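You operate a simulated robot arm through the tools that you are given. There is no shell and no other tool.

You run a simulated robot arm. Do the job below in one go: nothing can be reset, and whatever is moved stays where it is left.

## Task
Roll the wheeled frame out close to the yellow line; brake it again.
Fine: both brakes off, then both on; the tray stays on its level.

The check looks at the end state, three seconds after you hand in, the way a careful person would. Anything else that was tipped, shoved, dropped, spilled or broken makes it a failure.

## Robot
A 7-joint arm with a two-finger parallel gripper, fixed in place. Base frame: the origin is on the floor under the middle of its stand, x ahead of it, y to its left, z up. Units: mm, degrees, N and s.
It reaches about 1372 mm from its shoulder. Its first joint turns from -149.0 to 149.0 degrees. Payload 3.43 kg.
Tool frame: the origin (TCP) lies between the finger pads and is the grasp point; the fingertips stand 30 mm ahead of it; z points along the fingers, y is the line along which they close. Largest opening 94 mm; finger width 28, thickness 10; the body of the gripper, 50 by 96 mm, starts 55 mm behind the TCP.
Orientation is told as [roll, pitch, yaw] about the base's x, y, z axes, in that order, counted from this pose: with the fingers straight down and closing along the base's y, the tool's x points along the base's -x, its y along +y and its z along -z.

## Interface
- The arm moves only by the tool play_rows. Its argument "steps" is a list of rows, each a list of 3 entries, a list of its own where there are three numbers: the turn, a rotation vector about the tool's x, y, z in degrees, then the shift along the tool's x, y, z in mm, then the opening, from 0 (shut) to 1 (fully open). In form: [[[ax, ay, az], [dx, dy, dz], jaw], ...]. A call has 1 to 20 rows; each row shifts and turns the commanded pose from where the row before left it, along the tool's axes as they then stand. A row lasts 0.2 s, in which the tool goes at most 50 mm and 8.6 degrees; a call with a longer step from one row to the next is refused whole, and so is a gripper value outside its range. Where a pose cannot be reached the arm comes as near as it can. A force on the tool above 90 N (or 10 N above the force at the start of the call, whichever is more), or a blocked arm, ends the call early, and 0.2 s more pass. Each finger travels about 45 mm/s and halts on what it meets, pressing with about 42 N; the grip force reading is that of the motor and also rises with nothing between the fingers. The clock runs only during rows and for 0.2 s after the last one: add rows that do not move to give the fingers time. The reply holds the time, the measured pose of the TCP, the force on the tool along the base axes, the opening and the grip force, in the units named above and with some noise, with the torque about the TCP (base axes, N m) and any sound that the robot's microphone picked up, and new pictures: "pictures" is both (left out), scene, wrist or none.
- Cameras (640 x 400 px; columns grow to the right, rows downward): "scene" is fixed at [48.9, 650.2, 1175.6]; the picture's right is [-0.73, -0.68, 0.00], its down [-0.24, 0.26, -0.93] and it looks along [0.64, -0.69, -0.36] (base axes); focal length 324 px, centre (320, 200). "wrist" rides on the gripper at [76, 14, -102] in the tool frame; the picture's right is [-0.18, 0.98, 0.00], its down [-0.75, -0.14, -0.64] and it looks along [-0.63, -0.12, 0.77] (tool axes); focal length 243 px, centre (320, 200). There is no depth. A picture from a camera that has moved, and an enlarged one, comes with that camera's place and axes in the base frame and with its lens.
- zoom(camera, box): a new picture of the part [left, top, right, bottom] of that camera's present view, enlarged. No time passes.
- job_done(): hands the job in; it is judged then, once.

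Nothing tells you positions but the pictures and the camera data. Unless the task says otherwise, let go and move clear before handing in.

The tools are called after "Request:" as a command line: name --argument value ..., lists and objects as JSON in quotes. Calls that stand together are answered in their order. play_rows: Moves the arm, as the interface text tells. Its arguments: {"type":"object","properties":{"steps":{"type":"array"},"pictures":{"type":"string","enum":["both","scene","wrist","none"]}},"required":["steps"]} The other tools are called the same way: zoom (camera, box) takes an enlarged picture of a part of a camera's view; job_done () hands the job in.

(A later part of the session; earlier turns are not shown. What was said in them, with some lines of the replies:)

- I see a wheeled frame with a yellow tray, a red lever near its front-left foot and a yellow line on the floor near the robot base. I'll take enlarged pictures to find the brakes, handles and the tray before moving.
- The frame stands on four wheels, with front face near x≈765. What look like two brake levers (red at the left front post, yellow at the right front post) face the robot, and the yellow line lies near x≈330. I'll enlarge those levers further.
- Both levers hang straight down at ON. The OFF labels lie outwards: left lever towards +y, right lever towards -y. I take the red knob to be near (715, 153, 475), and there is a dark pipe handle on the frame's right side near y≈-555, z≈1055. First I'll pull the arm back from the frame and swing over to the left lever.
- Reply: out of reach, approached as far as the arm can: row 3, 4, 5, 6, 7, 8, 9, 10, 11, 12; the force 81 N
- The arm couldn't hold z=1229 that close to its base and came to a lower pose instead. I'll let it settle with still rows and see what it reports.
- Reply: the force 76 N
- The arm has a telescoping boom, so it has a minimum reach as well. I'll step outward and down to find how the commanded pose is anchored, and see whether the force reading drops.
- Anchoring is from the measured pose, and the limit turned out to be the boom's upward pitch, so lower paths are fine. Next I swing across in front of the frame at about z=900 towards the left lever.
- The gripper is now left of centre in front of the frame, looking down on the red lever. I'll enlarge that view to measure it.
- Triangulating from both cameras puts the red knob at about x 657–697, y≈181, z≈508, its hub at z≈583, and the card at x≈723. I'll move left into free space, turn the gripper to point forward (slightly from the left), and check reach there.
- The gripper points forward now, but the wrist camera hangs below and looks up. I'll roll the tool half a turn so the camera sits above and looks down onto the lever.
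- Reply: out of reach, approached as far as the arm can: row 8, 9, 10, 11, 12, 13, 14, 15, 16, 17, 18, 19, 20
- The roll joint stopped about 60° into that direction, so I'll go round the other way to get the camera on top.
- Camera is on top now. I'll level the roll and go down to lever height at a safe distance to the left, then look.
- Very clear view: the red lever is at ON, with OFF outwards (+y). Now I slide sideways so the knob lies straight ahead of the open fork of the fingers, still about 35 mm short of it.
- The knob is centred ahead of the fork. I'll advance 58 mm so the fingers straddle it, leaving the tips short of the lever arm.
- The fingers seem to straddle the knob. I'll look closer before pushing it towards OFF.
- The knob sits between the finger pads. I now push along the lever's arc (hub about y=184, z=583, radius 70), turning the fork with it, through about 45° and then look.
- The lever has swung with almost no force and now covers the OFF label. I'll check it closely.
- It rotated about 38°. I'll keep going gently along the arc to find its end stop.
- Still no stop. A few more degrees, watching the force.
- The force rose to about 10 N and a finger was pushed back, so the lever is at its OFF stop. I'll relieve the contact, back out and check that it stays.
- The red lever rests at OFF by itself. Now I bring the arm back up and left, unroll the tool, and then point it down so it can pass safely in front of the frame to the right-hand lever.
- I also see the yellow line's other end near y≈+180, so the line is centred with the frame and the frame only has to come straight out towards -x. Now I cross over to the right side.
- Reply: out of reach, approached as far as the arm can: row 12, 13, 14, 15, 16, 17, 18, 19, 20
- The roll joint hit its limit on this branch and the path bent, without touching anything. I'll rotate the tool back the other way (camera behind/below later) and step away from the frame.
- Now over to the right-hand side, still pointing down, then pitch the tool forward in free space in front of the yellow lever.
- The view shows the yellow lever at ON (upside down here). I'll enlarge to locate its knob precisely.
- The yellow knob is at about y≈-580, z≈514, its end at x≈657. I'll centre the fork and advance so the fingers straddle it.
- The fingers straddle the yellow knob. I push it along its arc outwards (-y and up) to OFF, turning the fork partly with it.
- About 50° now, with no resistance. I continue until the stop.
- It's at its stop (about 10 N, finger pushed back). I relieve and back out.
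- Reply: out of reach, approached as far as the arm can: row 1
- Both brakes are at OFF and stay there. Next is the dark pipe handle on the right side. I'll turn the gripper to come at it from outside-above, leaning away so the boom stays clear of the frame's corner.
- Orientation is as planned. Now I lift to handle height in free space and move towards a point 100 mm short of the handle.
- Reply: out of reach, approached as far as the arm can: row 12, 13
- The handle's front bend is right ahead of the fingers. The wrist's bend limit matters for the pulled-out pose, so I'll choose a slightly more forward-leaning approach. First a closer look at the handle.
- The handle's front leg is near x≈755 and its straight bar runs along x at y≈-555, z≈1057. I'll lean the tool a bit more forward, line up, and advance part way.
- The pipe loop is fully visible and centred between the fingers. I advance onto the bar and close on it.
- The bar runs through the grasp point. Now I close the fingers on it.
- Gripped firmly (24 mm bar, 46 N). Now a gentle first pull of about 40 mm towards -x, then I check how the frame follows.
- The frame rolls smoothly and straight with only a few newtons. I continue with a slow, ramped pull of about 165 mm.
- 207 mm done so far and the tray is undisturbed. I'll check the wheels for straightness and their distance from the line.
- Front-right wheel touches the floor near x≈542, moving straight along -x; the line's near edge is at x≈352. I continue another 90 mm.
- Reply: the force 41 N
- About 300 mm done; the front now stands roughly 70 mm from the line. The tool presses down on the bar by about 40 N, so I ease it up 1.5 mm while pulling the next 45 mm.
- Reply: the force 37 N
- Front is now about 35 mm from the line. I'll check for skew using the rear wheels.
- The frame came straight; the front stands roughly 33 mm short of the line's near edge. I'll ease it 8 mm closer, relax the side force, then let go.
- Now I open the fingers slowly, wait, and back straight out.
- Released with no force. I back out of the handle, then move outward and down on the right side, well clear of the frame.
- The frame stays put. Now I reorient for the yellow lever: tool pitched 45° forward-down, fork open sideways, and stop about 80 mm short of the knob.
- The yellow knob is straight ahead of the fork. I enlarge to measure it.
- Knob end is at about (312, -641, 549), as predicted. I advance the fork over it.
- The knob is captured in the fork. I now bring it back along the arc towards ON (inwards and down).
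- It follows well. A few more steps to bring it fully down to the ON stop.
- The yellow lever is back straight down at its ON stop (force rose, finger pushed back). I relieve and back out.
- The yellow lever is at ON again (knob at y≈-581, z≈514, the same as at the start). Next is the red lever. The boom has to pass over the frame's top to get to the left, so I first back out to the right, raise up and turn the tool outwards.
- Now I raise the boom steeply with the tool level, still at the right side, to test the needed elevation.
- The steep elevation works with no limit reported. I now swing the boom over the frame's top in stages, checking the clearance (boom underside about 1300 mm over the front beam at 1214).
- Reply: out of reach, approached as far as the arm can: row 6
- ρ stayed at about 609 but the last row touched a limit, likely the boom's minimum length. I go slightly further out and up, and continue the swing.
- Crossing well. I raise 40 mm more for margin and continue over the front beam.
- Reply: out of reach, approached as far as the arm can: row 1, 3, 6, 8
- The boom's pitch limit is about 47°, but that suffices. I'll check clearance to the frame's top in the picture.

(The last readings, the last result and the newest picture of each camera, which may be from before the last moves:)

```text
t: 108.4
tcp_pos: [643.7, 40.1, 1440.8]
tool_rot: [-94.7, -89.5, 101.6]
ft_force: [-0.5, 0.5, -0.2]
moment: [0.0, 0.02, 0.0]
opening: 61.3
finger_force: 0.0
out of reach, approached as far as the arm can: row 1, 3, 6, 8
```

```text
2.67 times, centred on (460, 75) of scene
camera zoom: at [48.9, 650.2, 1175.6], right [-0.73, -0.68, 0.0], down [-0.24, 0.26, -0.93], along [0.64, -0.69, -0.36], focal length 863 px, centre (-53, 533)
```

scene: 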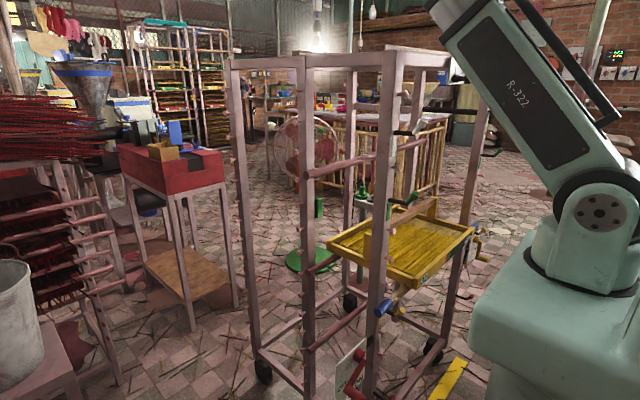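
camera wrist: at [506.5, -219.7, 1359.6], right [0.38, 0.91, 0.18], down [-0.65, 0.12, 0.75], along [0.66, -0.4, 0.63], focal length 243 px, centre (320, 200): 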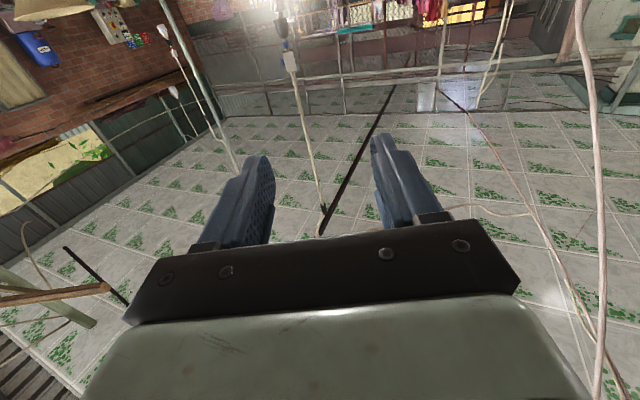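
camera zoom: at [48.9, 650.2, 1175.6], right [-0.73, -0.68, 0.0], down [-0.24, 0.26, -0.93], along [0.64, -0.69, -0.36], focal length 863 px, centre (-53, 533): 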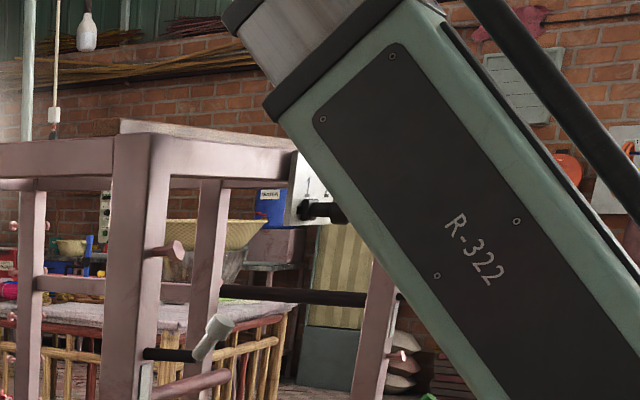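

Clear by a good margin. I continue swinging to the left side.

Request:
play_rows --steps '[[[-4.2, 0, 0], [0, 47, 0], 0.65], [[-4.2, 0, 0], [0, 47, -1], 0.65], [[-4.2, 0, 0], [0, 47, -1], 0.65], [[-4.2, 0, 0], [0, 47, -1], 0.65], [[-4.2, 0, 0], [0, 47, -1], 0.65], [[-4.2, 0, 0], [0, 47, -1], 0.65], [[-4.2, 0, 0], [0, 47, -1], 0.65], [[-4.2, 0, 0], [0, 47, -1], 0.65], [[-4.2, 0, 0], [0, 47, -1], 0.65], [[-4.2, 0, 0], [0, 47, -1], 0.65], [[-4.2, 0, 0], [0, 47, -1], 0.65], [[-4.2, 0, 0], [0, 47, -1], 0.65]]' --pictures "both"

```text
t: 111.0
tcp_pos: [361.8, 510.4, 1432.1]
tool_rot: [-35.2, -89.5, 92.4]
ft_force: [0.3, -1.0, 0.5]
moment: [-0.02, 0.0, 0.02]
opening: 61.1
finger_force: 0.1
out of reach, approached as far as the arm can: row 4
camera wrist: at [294.2, 430.6, 1357.6], right [-0.83, 0.53, 0.18], down [-0.23, -0.61, 0.76], along [0.51, 0.58, 0.63], focal length 243 px, centre (320, 200)
```

scene: 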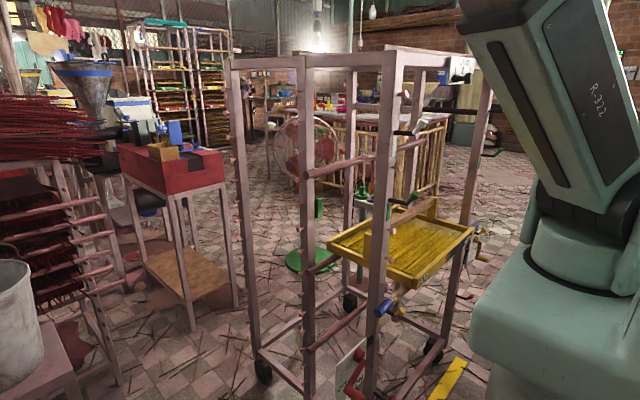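
wrist: 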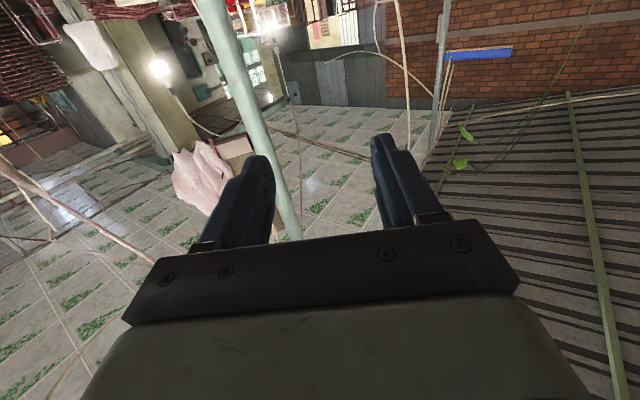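

The arm is now on the left side. I extend outward, lower to about z=1000, then point the tool down in free space.

Request:
play_rows --steps '[[[0, 0, 0], [20, 0, 41], 0.65], [[0, 0, 0], [20, 0, 41], 0.65], [[0, 0, 0], [20, 0, 41], 0.65], [[0, 0, 0], [20, 0, 41], 0.65], [[0, 0, 0], [44, 0, 0], 0.65], [[0, 0, 0], [44, 0, 0], 0.65], [[0, 0, 0], [44, 0, 0], 0.65], [[0, 0, 0], [44, 0, 0], 0.65], [[0, 0, 0], [44, 0, 0], 0.65], [[0, 0, 0], [44, 0, 0], 0.65], [[0, 0, 0], [44, 0, 0], 0.65], [[0, 0, 0], [44, 0, 0], 0.65]]' --pictures "wrist"

Request:
play_rows --steps '[[[0, 8.2, 0], [0, 0, 0], 0.65], [[0, 8.2, 0], [0, 0, 0], 0.65], [[0, 8.2, 0], [0, 0, 0], 0.65], [[0, 8.2, 0], [0, 0, 0], 0.65], [[0, 8.2, 0], [0, 0, 0], 0.65], [[0, 8.2, 0], [0, 0, 0], 0.65], [[0, 8.2, 0], [0, 0, 0], 0.65], [[0, 8.2, 0], [0, 0, 0], 0.65], [[0, 8.2, 0], [0, 0, 0], 0.65], [[0, 8.2, 0], [0, 0, 0], 0.65], [[0, 8.0, 0], [0, 0, 0], 0.65]]' --pictures "both"

```text
t: 113.6
tcp_pos: [450.4, 639.3, 1000.8]
tool_rot: [36.0, -89.5, 21.3]
ft_force: [0.2, -0.1, 0.1]
moment: [-0.01, 0.01, 0.01]
opening: 61.2
finger_force: 0.1
camera wrist: at [382.3, 561.0, 925.2], right [-0.83, 0.53, 0.19], down [-0.22, -0.61, 0.76], along [0.52, 0.58, 0.62], focal length 243 px, centre (320, 200)
```

wrist: 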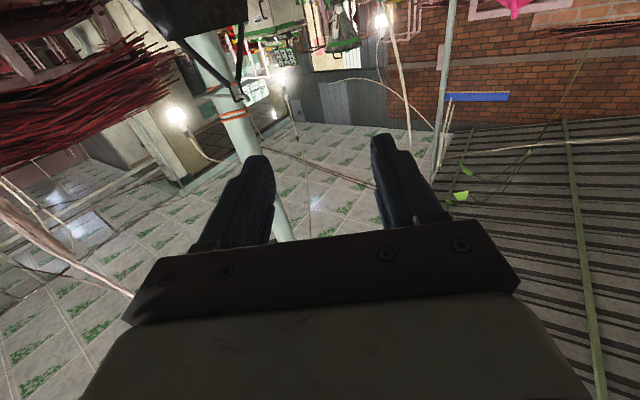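

```text
t: 116.0
tcp_pos: [452.5, 645.0, 1000.7]
tool_rot: [-0.3, 0.5, 57.2]
ft_force: [-0.2, 0.5, 0.0]
moment: [0.02, -0.03, 0.0]
opening: 61.1
finger_force: 0.2
camera wrist: at [399.1, 589.9, 1103.4], right [-0.73, 0.69, -0.01], down [0.53, 0.56, 0.64], along [0.44, 0.46, -0.77], focal length 243 px, centre (320, 200)
```

scene: 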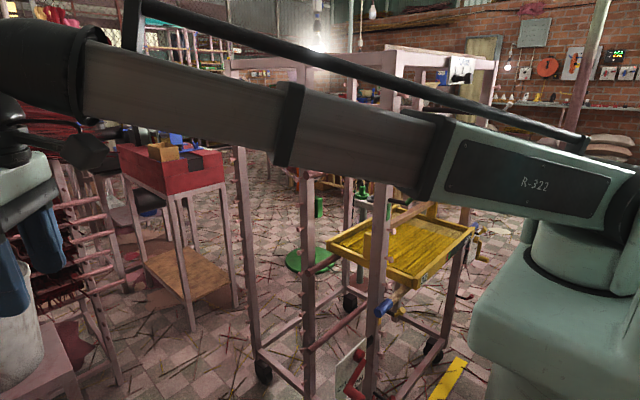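
wrist: 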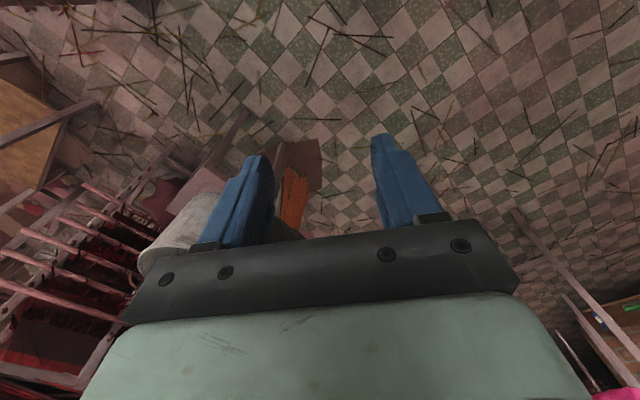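

All fine. Next I move nearer, turn the tool to yaw 0 and tilt it so it points down and inwards (-y) at about 53°, with the fingers nearly shut as a two-pronged pusher.

Request:
play_rows --steps '[[[0, 0, 0], [26.6, -4.9, 30], 0.65], [[0, 0, 0], [26.6, -4.9, 30], 0.65], [[0, 0, 0], [26.6, -4.9, 30], 0.65], [[0, 0, 0], [26.6, -4.9, 30], 0.65], [[0, 0, 0], [26.6, -4.9, 30], 0.65], [[0, 0, 8.17], [0, 0, 0], 0.55], [[0, 0, 8.17], [0, 0, 0], 0.45], [[0, 0, 8.17], [0, 0, 0], 0.35], [[0, 0, 8.17], [0, 0, 0], 0.25], [[0, 0, 8.17], [0, 0, 0], 0.17], [[0, 0, 8.17], [0, 0, 0], 0.17], [[0, 0, 8.17], [0, 0, 0], 0.17], [[7.6, 0, 0], [0, 0, 0], 0.17], [[7.6, 0, 0], [0, 0, 0], 0.17], [[7.6, 0, 0], [0, 0, 0], 0.17], [[7.6, 0, 0], [0, 0, 0], 0.17], [[7.6, 0, 0], [0, 0, 0], 0.17], [[7.6, 0, 0], [0, 0, 0], 0.17], [[7.4, 0, 0], [0, 0, 0], 0.17]]' --pictures "both"

```text
t: 120.0
tcp_pos: [420.0, 507.5, 786.8]
tool_rot: [-35.5, -1.8, 1.0]
ft_force: [-0.3, -0.2, 1.0]
moment: [0.03, -0.02, 0.03]
opening: 15.9
finger_force: 0.1
out of reach, approached as far as the arm can: row 16, 17, 18, 19
camera wrist: at [339.6, 577.0, 859.0], right [0.19, 0.8, -0.57], down [0.73, 0.27, 0.63], along [0.66, -0.53, -0.54], focal length 243 px, centre (320, 200)
```

scene: 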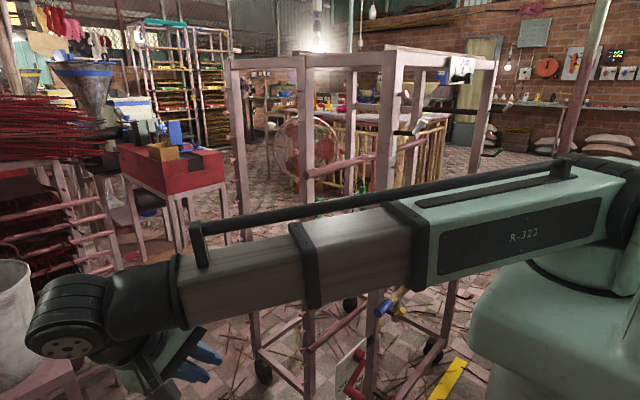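
wrist: 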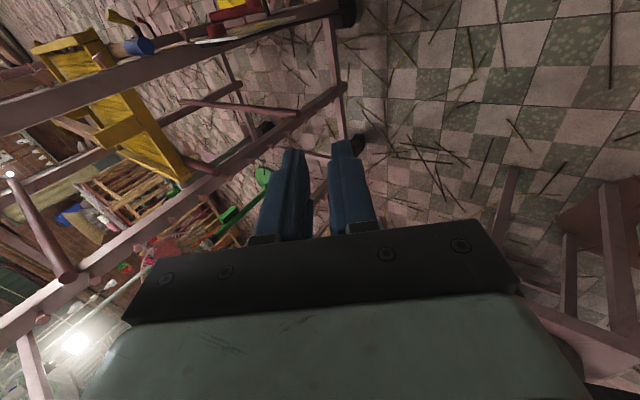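

The bend limit stopped the tilt at 36° here; lower down there's more freedom. I descend to the pre-contact point next to the red lever and then tilt further.

Request:
play_rows --steps '[[[0, 0, 0], [18.3, -6.3, 37.3], 0.17], [[0, 0, 0], [18.3, -6.3, 37.3], 0.17], [[0, 0, 0], [18.3, -6.3, 37.3], 0.17], [[0, 0, 0], [18.3, -6.3, 37.3], 0.17], [[0, 0, 0], [18.3, -6.3, 37.3], 0.17], [[0, 0, 0], [18.3, -6.3, 37.3], 0.17], [[8.5, 0, 0], [0, 0, 0], 0.17], [[8.5, 0, 0], [0, 0, 0], 0.17], [[0, 0, 0], [0, 0, 0], 0.17]]' --pictures "both"

Request:
zoom --camera "wrist" --box '[200, 0, 440, 200]'

```text
t: 122.0
tcp_pos: [315.6, 343.0, 623.5]
tool_rot: [-52.6, -1.8, 1.1]
ft_force: [-0.5, 0.1, -0.1]
moment: [0.0, -0.03, 0.0]
opening: 16.0
finger_force: 0.0
camera wrist: at [236.6, 431.4, 671.3], right [0.2, 0.6, -0.77], down [0.73, 0.44, 0.52], along [0.65, -0.67, -0.35], focal length 243 px, centre (320, 200)
```

scene: 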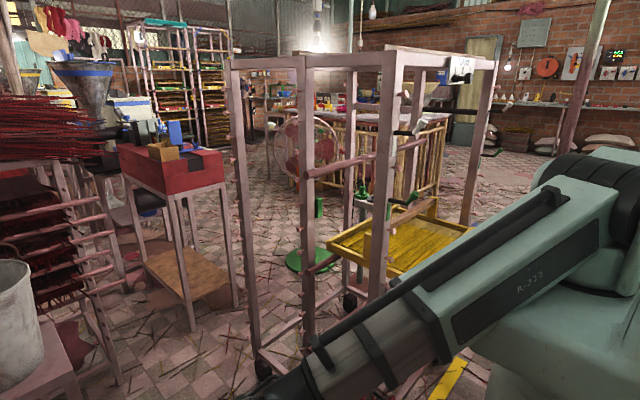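
wrist: 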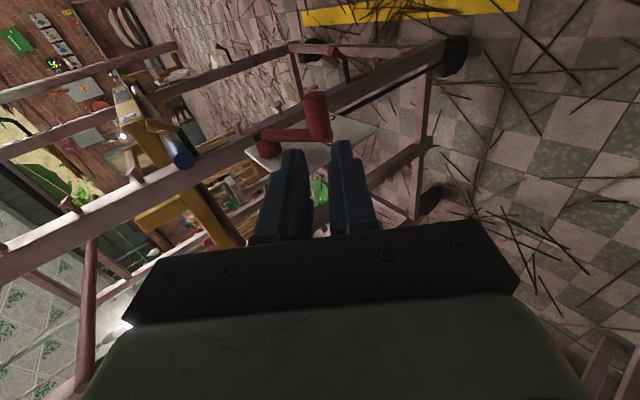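

```text
2.00 times, centred on (320, 100) of wrist
camera zoom: at [236.6, 431.4, 671.3], right [0.2, 0.6, -0.77], down [0.73, 0.44, 0.52], along [0.65, -0.67, -0.35], focal length 485 px, centre (320, 400)
```

zoom: 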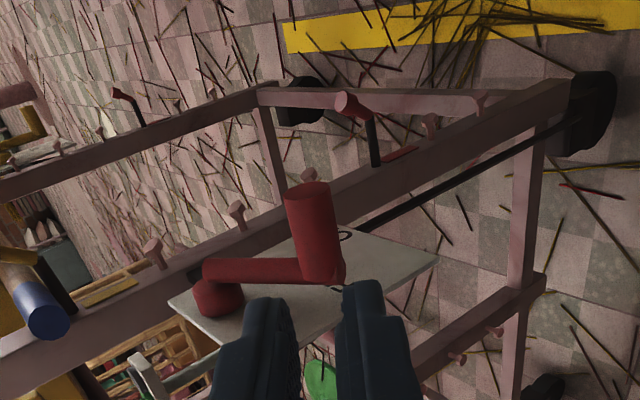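

Excellent view: the frame's front is parallel to the yellow line, the red knob is at about (310, 242, 547), right on the tool's axis. I advance to just before contact.

Request:
play_rows --steps '[[[0, 0, 0], [0, 0, 20], 0.17], [[0, 0, 0], [0, 0, 20], 0.17], [[0, 0, 0], [0, 0, 20], 0.17], [[0, 0, 0], [0, 0, 18], 0.17], [[0, 0, 0], [0, 0, 0], 0.17]]' --pictures "both"

Request:
zoom --camera "wrist" --box '[220, 40, 420, 190]'

Request:
zoom --camera "scene" --box '[280, 300, 440, 440]'

```text
t: 123.2
tcp_pos: [320.5, 282.2, 574.1]
tool_rot: [-52.5, -1.7, 1.0]
ft_force: [0.2, 0.5, -0.1]
moment: [-0.02, 0.03, -0.02]
opening: 15.8
finger_force: 0.1
camera wrist: at [240.8, 370.7, 624.1], right [0.2, 0.6, -0.77], down [0.73, 0.44, 0.52], along [0.65, -0.67, -0.35], focal length 243 px, centre (320, 200)
```

scene: 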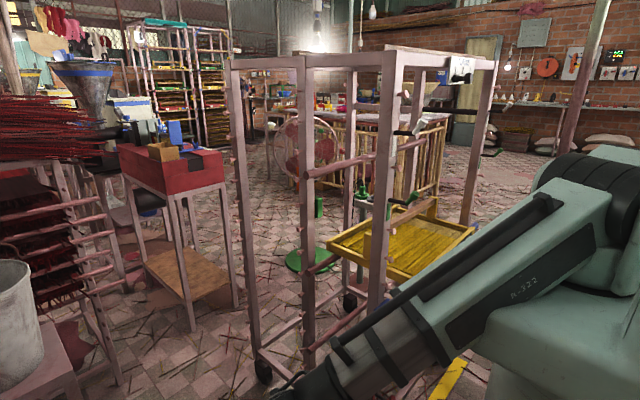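
wrist: 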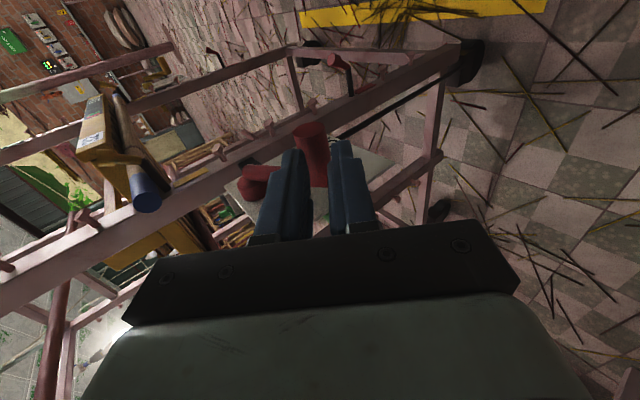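

```text
2.67 times, centred on (320, 115) of wrist
camera zoom: at [240.8, 370.7, 624.1], right [0.2, 0.6, -0.77], down [0.73, 0.44, 0.52], along [0.65, -0.67, -0.35], focal length 647 px, centre (320, 427)
```

zoom: 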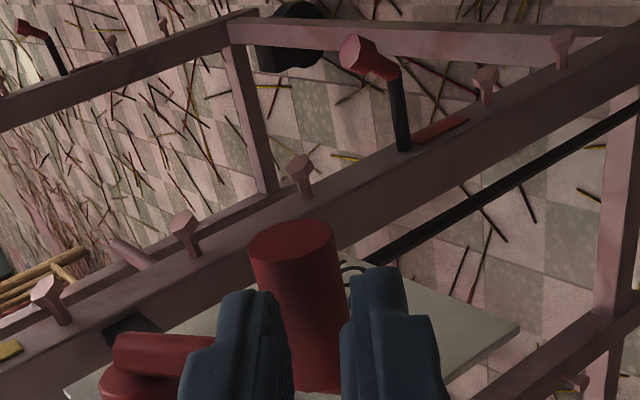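

```text
refused: 440 is not a number from 0 to 400
```

The tips are a few millimetres from the knob. I now push it along its arc towards ON.

Request:
play_rows --steps '[[[0, 0, 0], [0, 0, 7], 0.17], [[0, 0, 0], [0.2, 1.8, 5.8], 0.17], [[0, 0, 0], [0.2, 1.3, 5.9], 0.17], [[0, 0, 0], [0.2, 0.7, 6.0], 0.17], [[0, 0, 0], [0.2, 0.2, 6.1], 0.17], [[0, 0, 0], [0.2, -0.3, 6.1], 0.17], [[0, 0, 0], [0.2, -0.85, 6.0], 0.17]]' --pictures "both"

Request:
zoom --camera "wrist" --box '[220, 40, 420, 190]'

```text
t: 124.8
tcp_pos: [318.3, 250.5, 548.1]
tool_rot: [-52.5, -1.7, 1.0]
ft_force: [0.4, -0.2, -0.1]
moment: [-0.03, -0.01, -0.01]
opening: 15.7
finger_force: 0.0
camera wrist: at [239.7, 339.6, 596.8], right [0.2, 0.6, -0.77], down [0.73, 0.44, 0.52], along [0.65, -0.67, -0.35], focal length 243 px, centre (320, 200)
```

scene: 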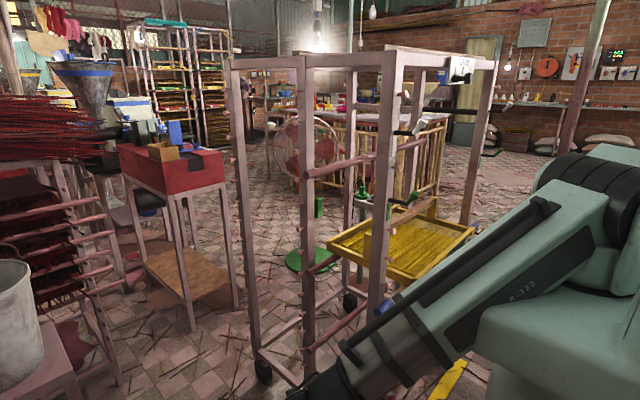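
wrist: 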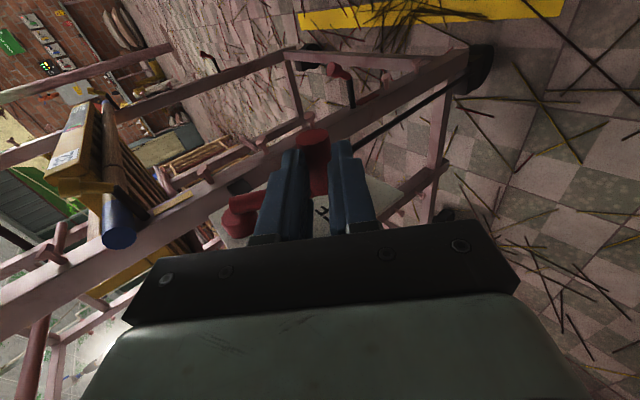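

```text
2.67 times, centred on (320, 115) of wrist
camera zoom: at [239.7, 339.6, 596.8], right [0.2, 0.6, -0.77], down [0.73, 0.44, 0.52], along [0.65, -0.67, -0.35], focal length 647 px, centre (320, 427)
```

zoom: 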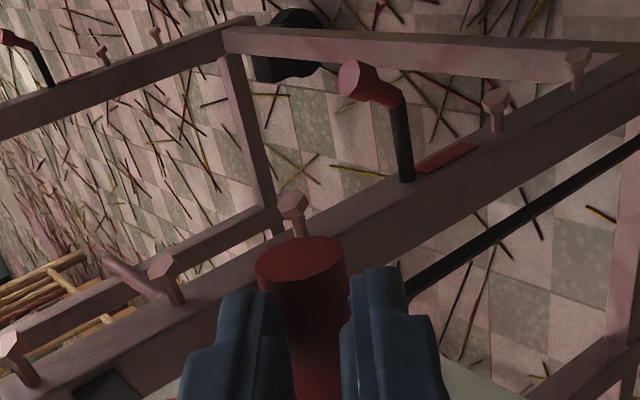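

It's moving well. I continue the arc to the ON stop.

Request:
play_rows --steps '[[[0, 0, 0], [0.2, -1.4, 5.9], 0.17], [[0, 0, 0], [0.2, -1.9, 5.8], 0.17], [[0, 0, 0], [0.2, -2.4, 5.6], 0.17], [[0, 0, 0], [0.1, -2.9, 5.4], 0.17], [[0, 0, 0], [0.1, -3.3, 5.1], 0.17]]' --pictures "both"

Request:
zoom --camera "wrist" --box '[180, 60, 420, 240]'

```text
t: 126.0
tcp_pos: [319.8, 222.3, 539.1]
tool_rot: [-52.5, -1.8, 1.1]
ft_force: [0.2, -0.2, -0.3]
moment: [0.02, 0.02, -0.01]
opening: 15.8
finger_force: 0.0
camera wrist: at [241.0, 310.1, 589.4], right [0.2, 0.6, -0.77], down [0.73, 0.44, 0.52], along [0.65, -0.67, -0.35], focal length 243 px, centre (320, 200)
```

scene: 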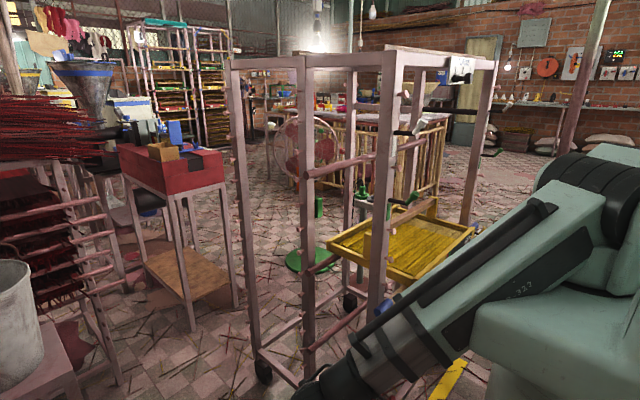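
wrist: 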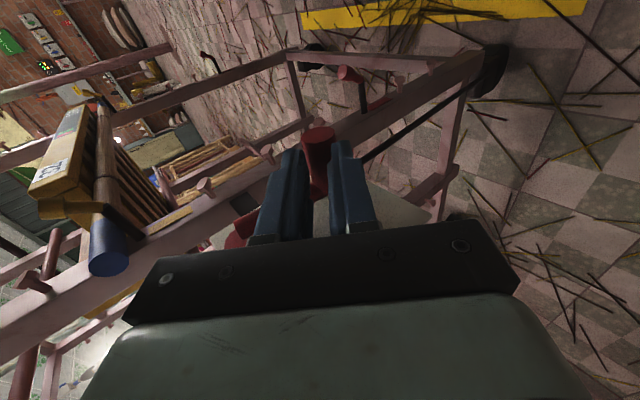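

```text
2.22 times, centred on (300, 150) of wrist
camera zoom: at [241.0, 310.1, 589.4], right [0.2, 0.6, -0.77], down [0.73, 0.44, 0.52], along [0.65, -0.67, -0.35], focal length 539 px, centre (364, 311)
```

zoom: 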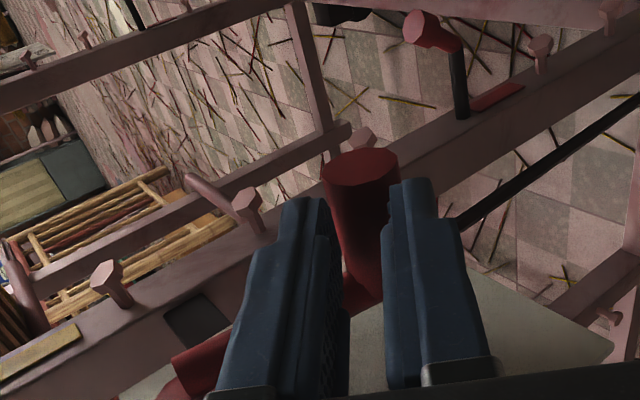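

The knob is at about y≈189; only a few degrees remain. Final push to the stop.

Request:
play_rows --steps '[[[0, 0, 0], [0.1, -2.4, 3.2], 0.17], [[0, 0, 0], [0.1, -2.4, 3.2], 0.17], [[0, 0, 0], [0.1, -2.4, 3.2], 0.17], [[0, 0, 0], [0, 0, 0], 0.17]]' --pictures "wrist"

Request:
zoom --camera "wrist" --box '[180, 60, 420, 240]'

```text
t: 127.0
tcp_pos: [319.2, 209.6, 539.8]
tool_rot: [-52.4, -1.6, 1.0]
ft_force: [-1.5, 5.7, 1.2]
moment: [0.14, 0.07, -0.08]
opening: 17.4
finger_force: 1.1
camera wrist: at [240.7, 298.1, 589.0], right [0.2, 0.6, -0.77], down [0.73, 0.44, 0.52], along [0.65, -0.67, -0.36], focal length 243 px, centre (320, 200)
```

wrist: 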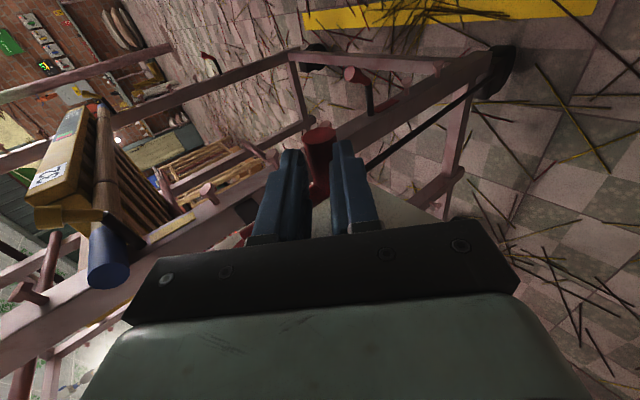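

```text
2.22 times, centred on (300, 150) of wrist
camera zoom: at [240.7, 298.1, 589.0], right [0.2, 0.6, -0.77], down [0.73, 0.44, 0.52], along [0.65, -0.67, -0.36], focal length 539 px, centre (364, 311)
```

zoom: 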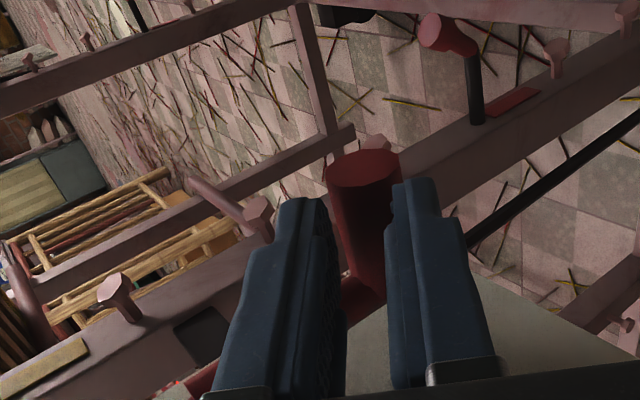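

Force rises (about 6 N), so the red lever is at its ON stop. I back straight off and inspect.

Request:
play_rows --steps '[[[0, 0, 0], [0, 0, -15], 0.17], [[0, 0, 0], [0, 0, -25], 0.17], [[0, 0, 0], [0, 0, -30], 0.17], [[0, 0, 0], [0, 0, -30], 0.17], [[0, 0, 0], [0, 0, -30], 0.17]]' --pictures "both"

Request:
zoom --camera "wrist" --box '[180, 0, 480, 200]'

```text
t: 128.2
tcp_pos: [315.5, 309.6, 621.0]
tool_rot: [-52.5, -1.6, 1.0]
ft_force: [-0.7, 0.0, -0.6]
moment: [-0.01, -0.02, 0.01]
opening: 15.8
finger_force: 0.1
camera wrist: at [236.4, 399.3, 668.9], right [0.2, 0.6, -0.77], down [0.73, 0.44, 0.52], along [0.65, -0.67, -0.36], focal length 243 px, centre (320, 200)
```

scene: 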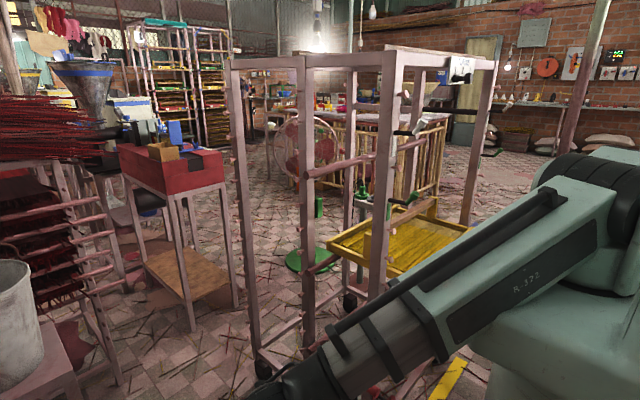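
wrist: 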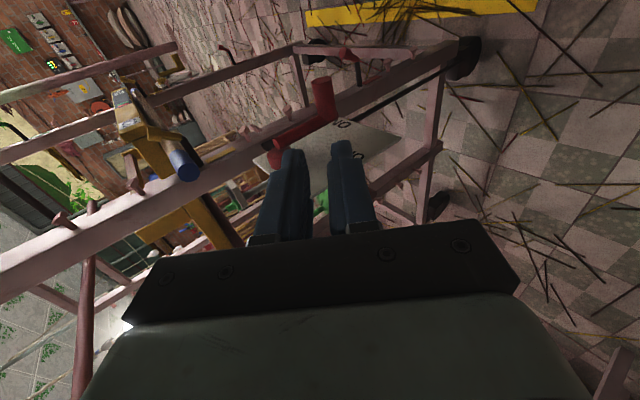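

```text
2.00 times, centred on (330, 100) of wrist
camera zoom: at [236.4, 399.3, 668.9], right [0.2, 0.6, -0.77], down [0.73, 0.44, 0.52], along [0.65, -0.67, -0.36], focal length 485 px, centre (300, 400)
```

zoom: 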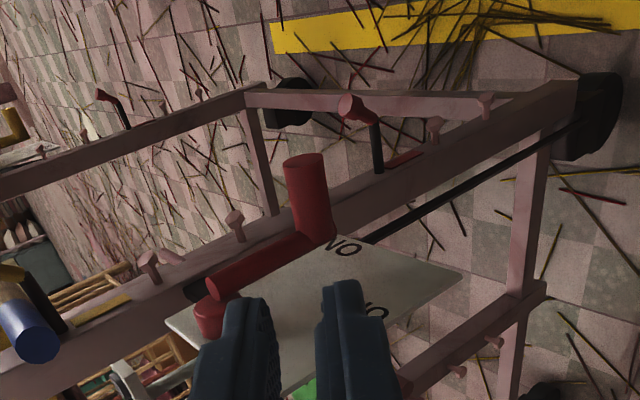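

The red lever is at ON again (knob y≈182, z≈516, same as at the start), and the frame's front stands about 35 mm from the line, parallel to it. I move the arm away, up and left.

Request:
play_rows --steps '[[[0, 0, 0], [0, 0, -25], 0.3], [[-8.5, 0, 0], [0, 0, 0], 0.4], [[-8.5, 0, 0], [0, 0, 0], 0.5], [[0, 0, 0], [-16, 6, -37], 0.5], [[0, 0, 0], [-16, 6, -37], 0.5], [[0, 0, 0], [-16, 6, -37], 0.5], [[0, 0, 0], [-16, 6, -37], 0.5], [[0, 0, 0], [-10, 6, -30], 0.5]]' --pictures "both"

Request:
zoom --camera "scene" --box '[320, 180, 500, 400]'

Request:
zoom --camera "wrist" --box '[0, 0, 480, 240]'

```text
t: 130.0
tcp_pos: [382.8, 460.2, 764.9]
tool_rot: [-35.5, -1.6, 1.0]
ft_force: [-0.9, 0.2, 1.4]
moment: [0.03, -0.03, 0.0]
opening: 47.1
finger_force: 0.0
camera wrist: at [303.4, 530.6, 837.9], right [0.19, 0.8, -0.57], down [0.73, 0.27, 0.63], along [0.66, -0.53, -0.54], focal length 243 px, centre (320, 200)
```

scene: 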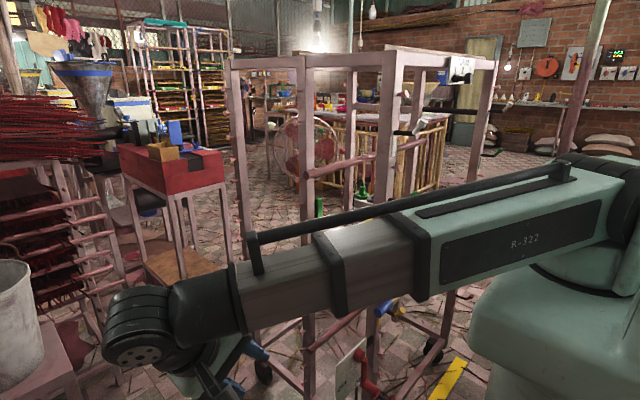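
wrist: 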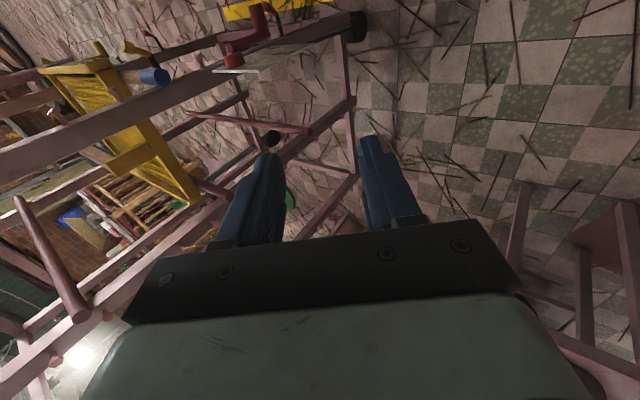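

```text
1.82 times, centred on (410, 290) of scene
camera zoom: at [48.9, 650.2, 1175.6], right [-0.73, -0.68, 0.0], down [-0.24, 0.26, -0.93], along [0.64, -0.69, -0.36], focal length 588 px, centre (156, 36)
```

zoom: 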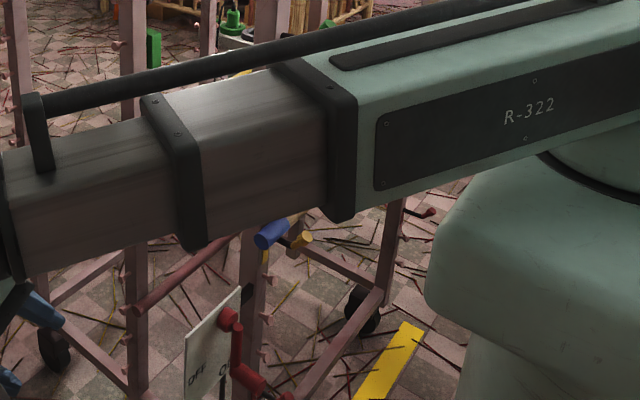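

```text
1.33 times, centred on (240, 120) of wrist
camera zoom: at [303.4, 530.6, 837.9], right [0.19, 0.8, -0.57], down [0.73, 0.27, 0.63], along [0.66, -0.53, -0.54], focal length 324 px, centre (427, 307)
```

zoom: 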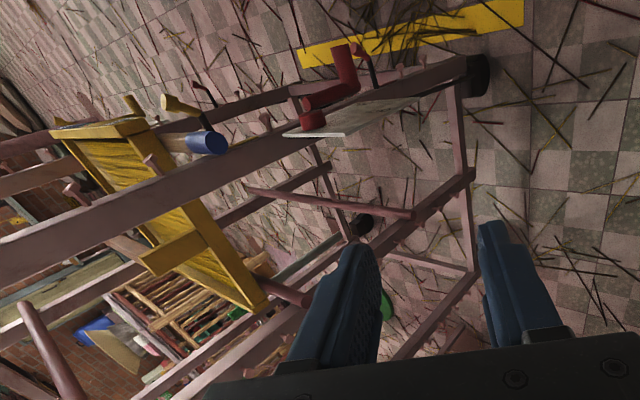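

Both levers and the tray look right. I straighten the tool and lift the boom a little to get an unobstructed last look at everything.

Request:
play_rows --steps '[[[-8.5, 0, 0], [0, 0, 0], 0.5], [[-8.5, 0, 0], [0, 0, 0], 0.5], [[-8.5, 0, 0], [0, 0, 0], 0.5], [[-8.5, 0, 0], [0, 0, 0], 0.5], [[0, 0, 0], [0, 10, -40], 0.5], [[0, 0, 0], [0, 10, -40], 0.5], [[0, 0, 0], [0, 10, -40], 0.5], [[0, 0, 0], [0, 10, -40], 0.5], [[0, 0, 0], [0, 10, -40], 0.5]]' --pictures "both"

Request:
zoom --camera "scene" --box '[320, 180, 500, 400]'

Request:
zoom --camera "scene" --box '[440, 200, 540, 262]'

Request:
zoom --camera "scene" --box '[310, 320, 410, 400]'

```text
t: 132.0
tcp_pos: [375.3, 518.1, 965.7]
tool_rot: [-1.5, -1.7, 1.0]
ft_force: [0.3, -0.2, -0.6]
moment: [-0.05, 0.02, -0.01]
opening: 47.1
finger_force: 0.1
camera wrist: at [295.1, 533.6, 1065.2], right [0.17, 0.99, -0.02], down [0.74, -0.11, 0.67], along [0.66, -0.13, -0.74], focal length 243 px, centre (320, 200)
```

scene: 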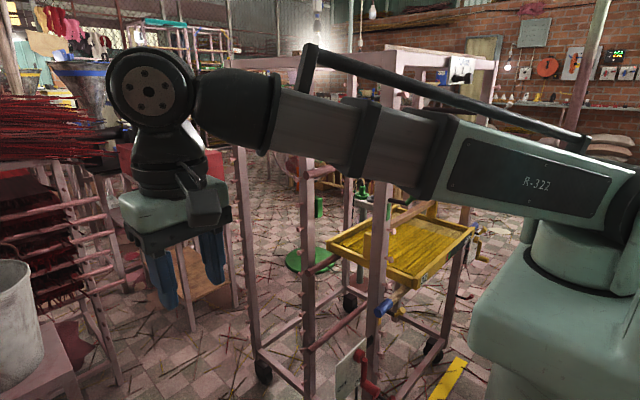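
wrist: 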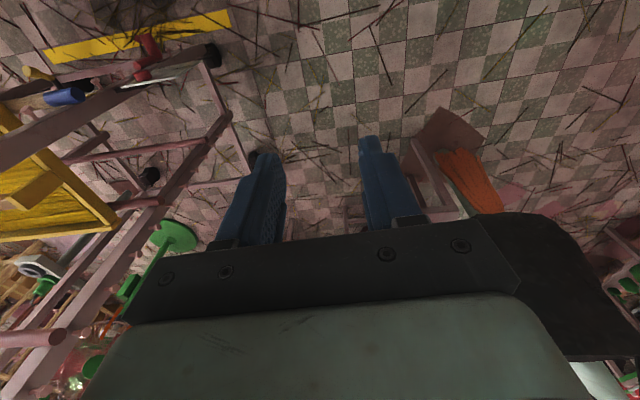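

```text
1.82 times, centred on (410, 290) of scene
camera zoom: at [48.9, 650.2, 1175.6], right [-0.73, -0.68, 0.0], down [-0.24, 0.26, -0.93], along [0.64, -0.69, -0.36], focal length 588 px, centre (156, 36)
```

zoom: 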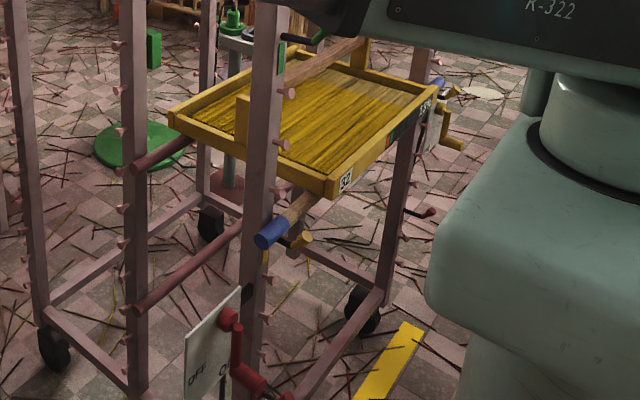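

```text
6.40 times, centred on (490, 231) of scene
camera zoom: at [48.9, 650.2, 1175.6], right [-0.73, -0.68, 0.0], down [-0.24, 0.26, -0.93], along [0.64, -0.69, -0.36], focal length 2071 px, centre (-768, 2)
```

zoom: 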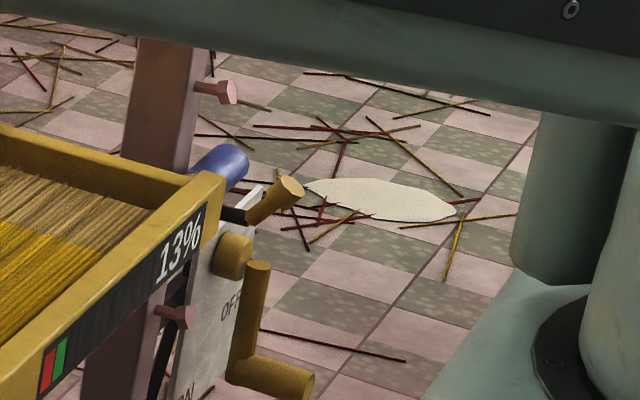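

```text
5.00 times, centred on (360, 360) of scene
camera zoom: at [48.9, 650.2, 1175.6], right [-0.73, -0.68, 0.0], down [-0.24, 0.26, -0.93], along [0.64, -0.69, -0.36], focal length 1618 px, centre (120, -600)
```

zoom: 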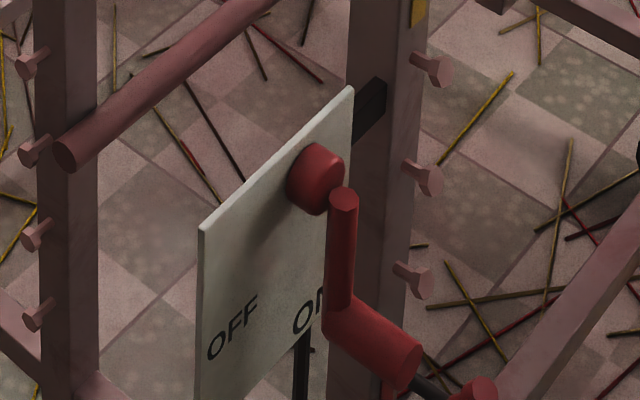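

Everything looks right. The frame is straight, about 35 mm short of the yellow line. Both levers point at ON and the tray sits on its original level. Nothing else looks disturbed and the arm is clear, so I hand in.

Request:
job_done

```text
The job is handed in.
```

I rolled the frame out until it stands about 35 mm short of the yellow line and parallel to it, and both brakes are on again. I estimated the gap from the camera pictures.

- **Brakes:** I turned both the red and the yellow lever fully to OFF before pulling. Afterwards I turned both back to their ON stops, and both knobs sit where they started.
- **Frame:** it moved about 345 mm straight towards the robot, pulled by the pipe handle on its right side.
- **Tray:** the yellow tray is still on its original level.
- **Surroundings:** the pictures show nothing tipped, dropped or shifted, and I felt no unexpected contact.

The gripper has let go, and the arm is parked clear of the frame on the left side. The job is handed in; no verdict has come back yet.
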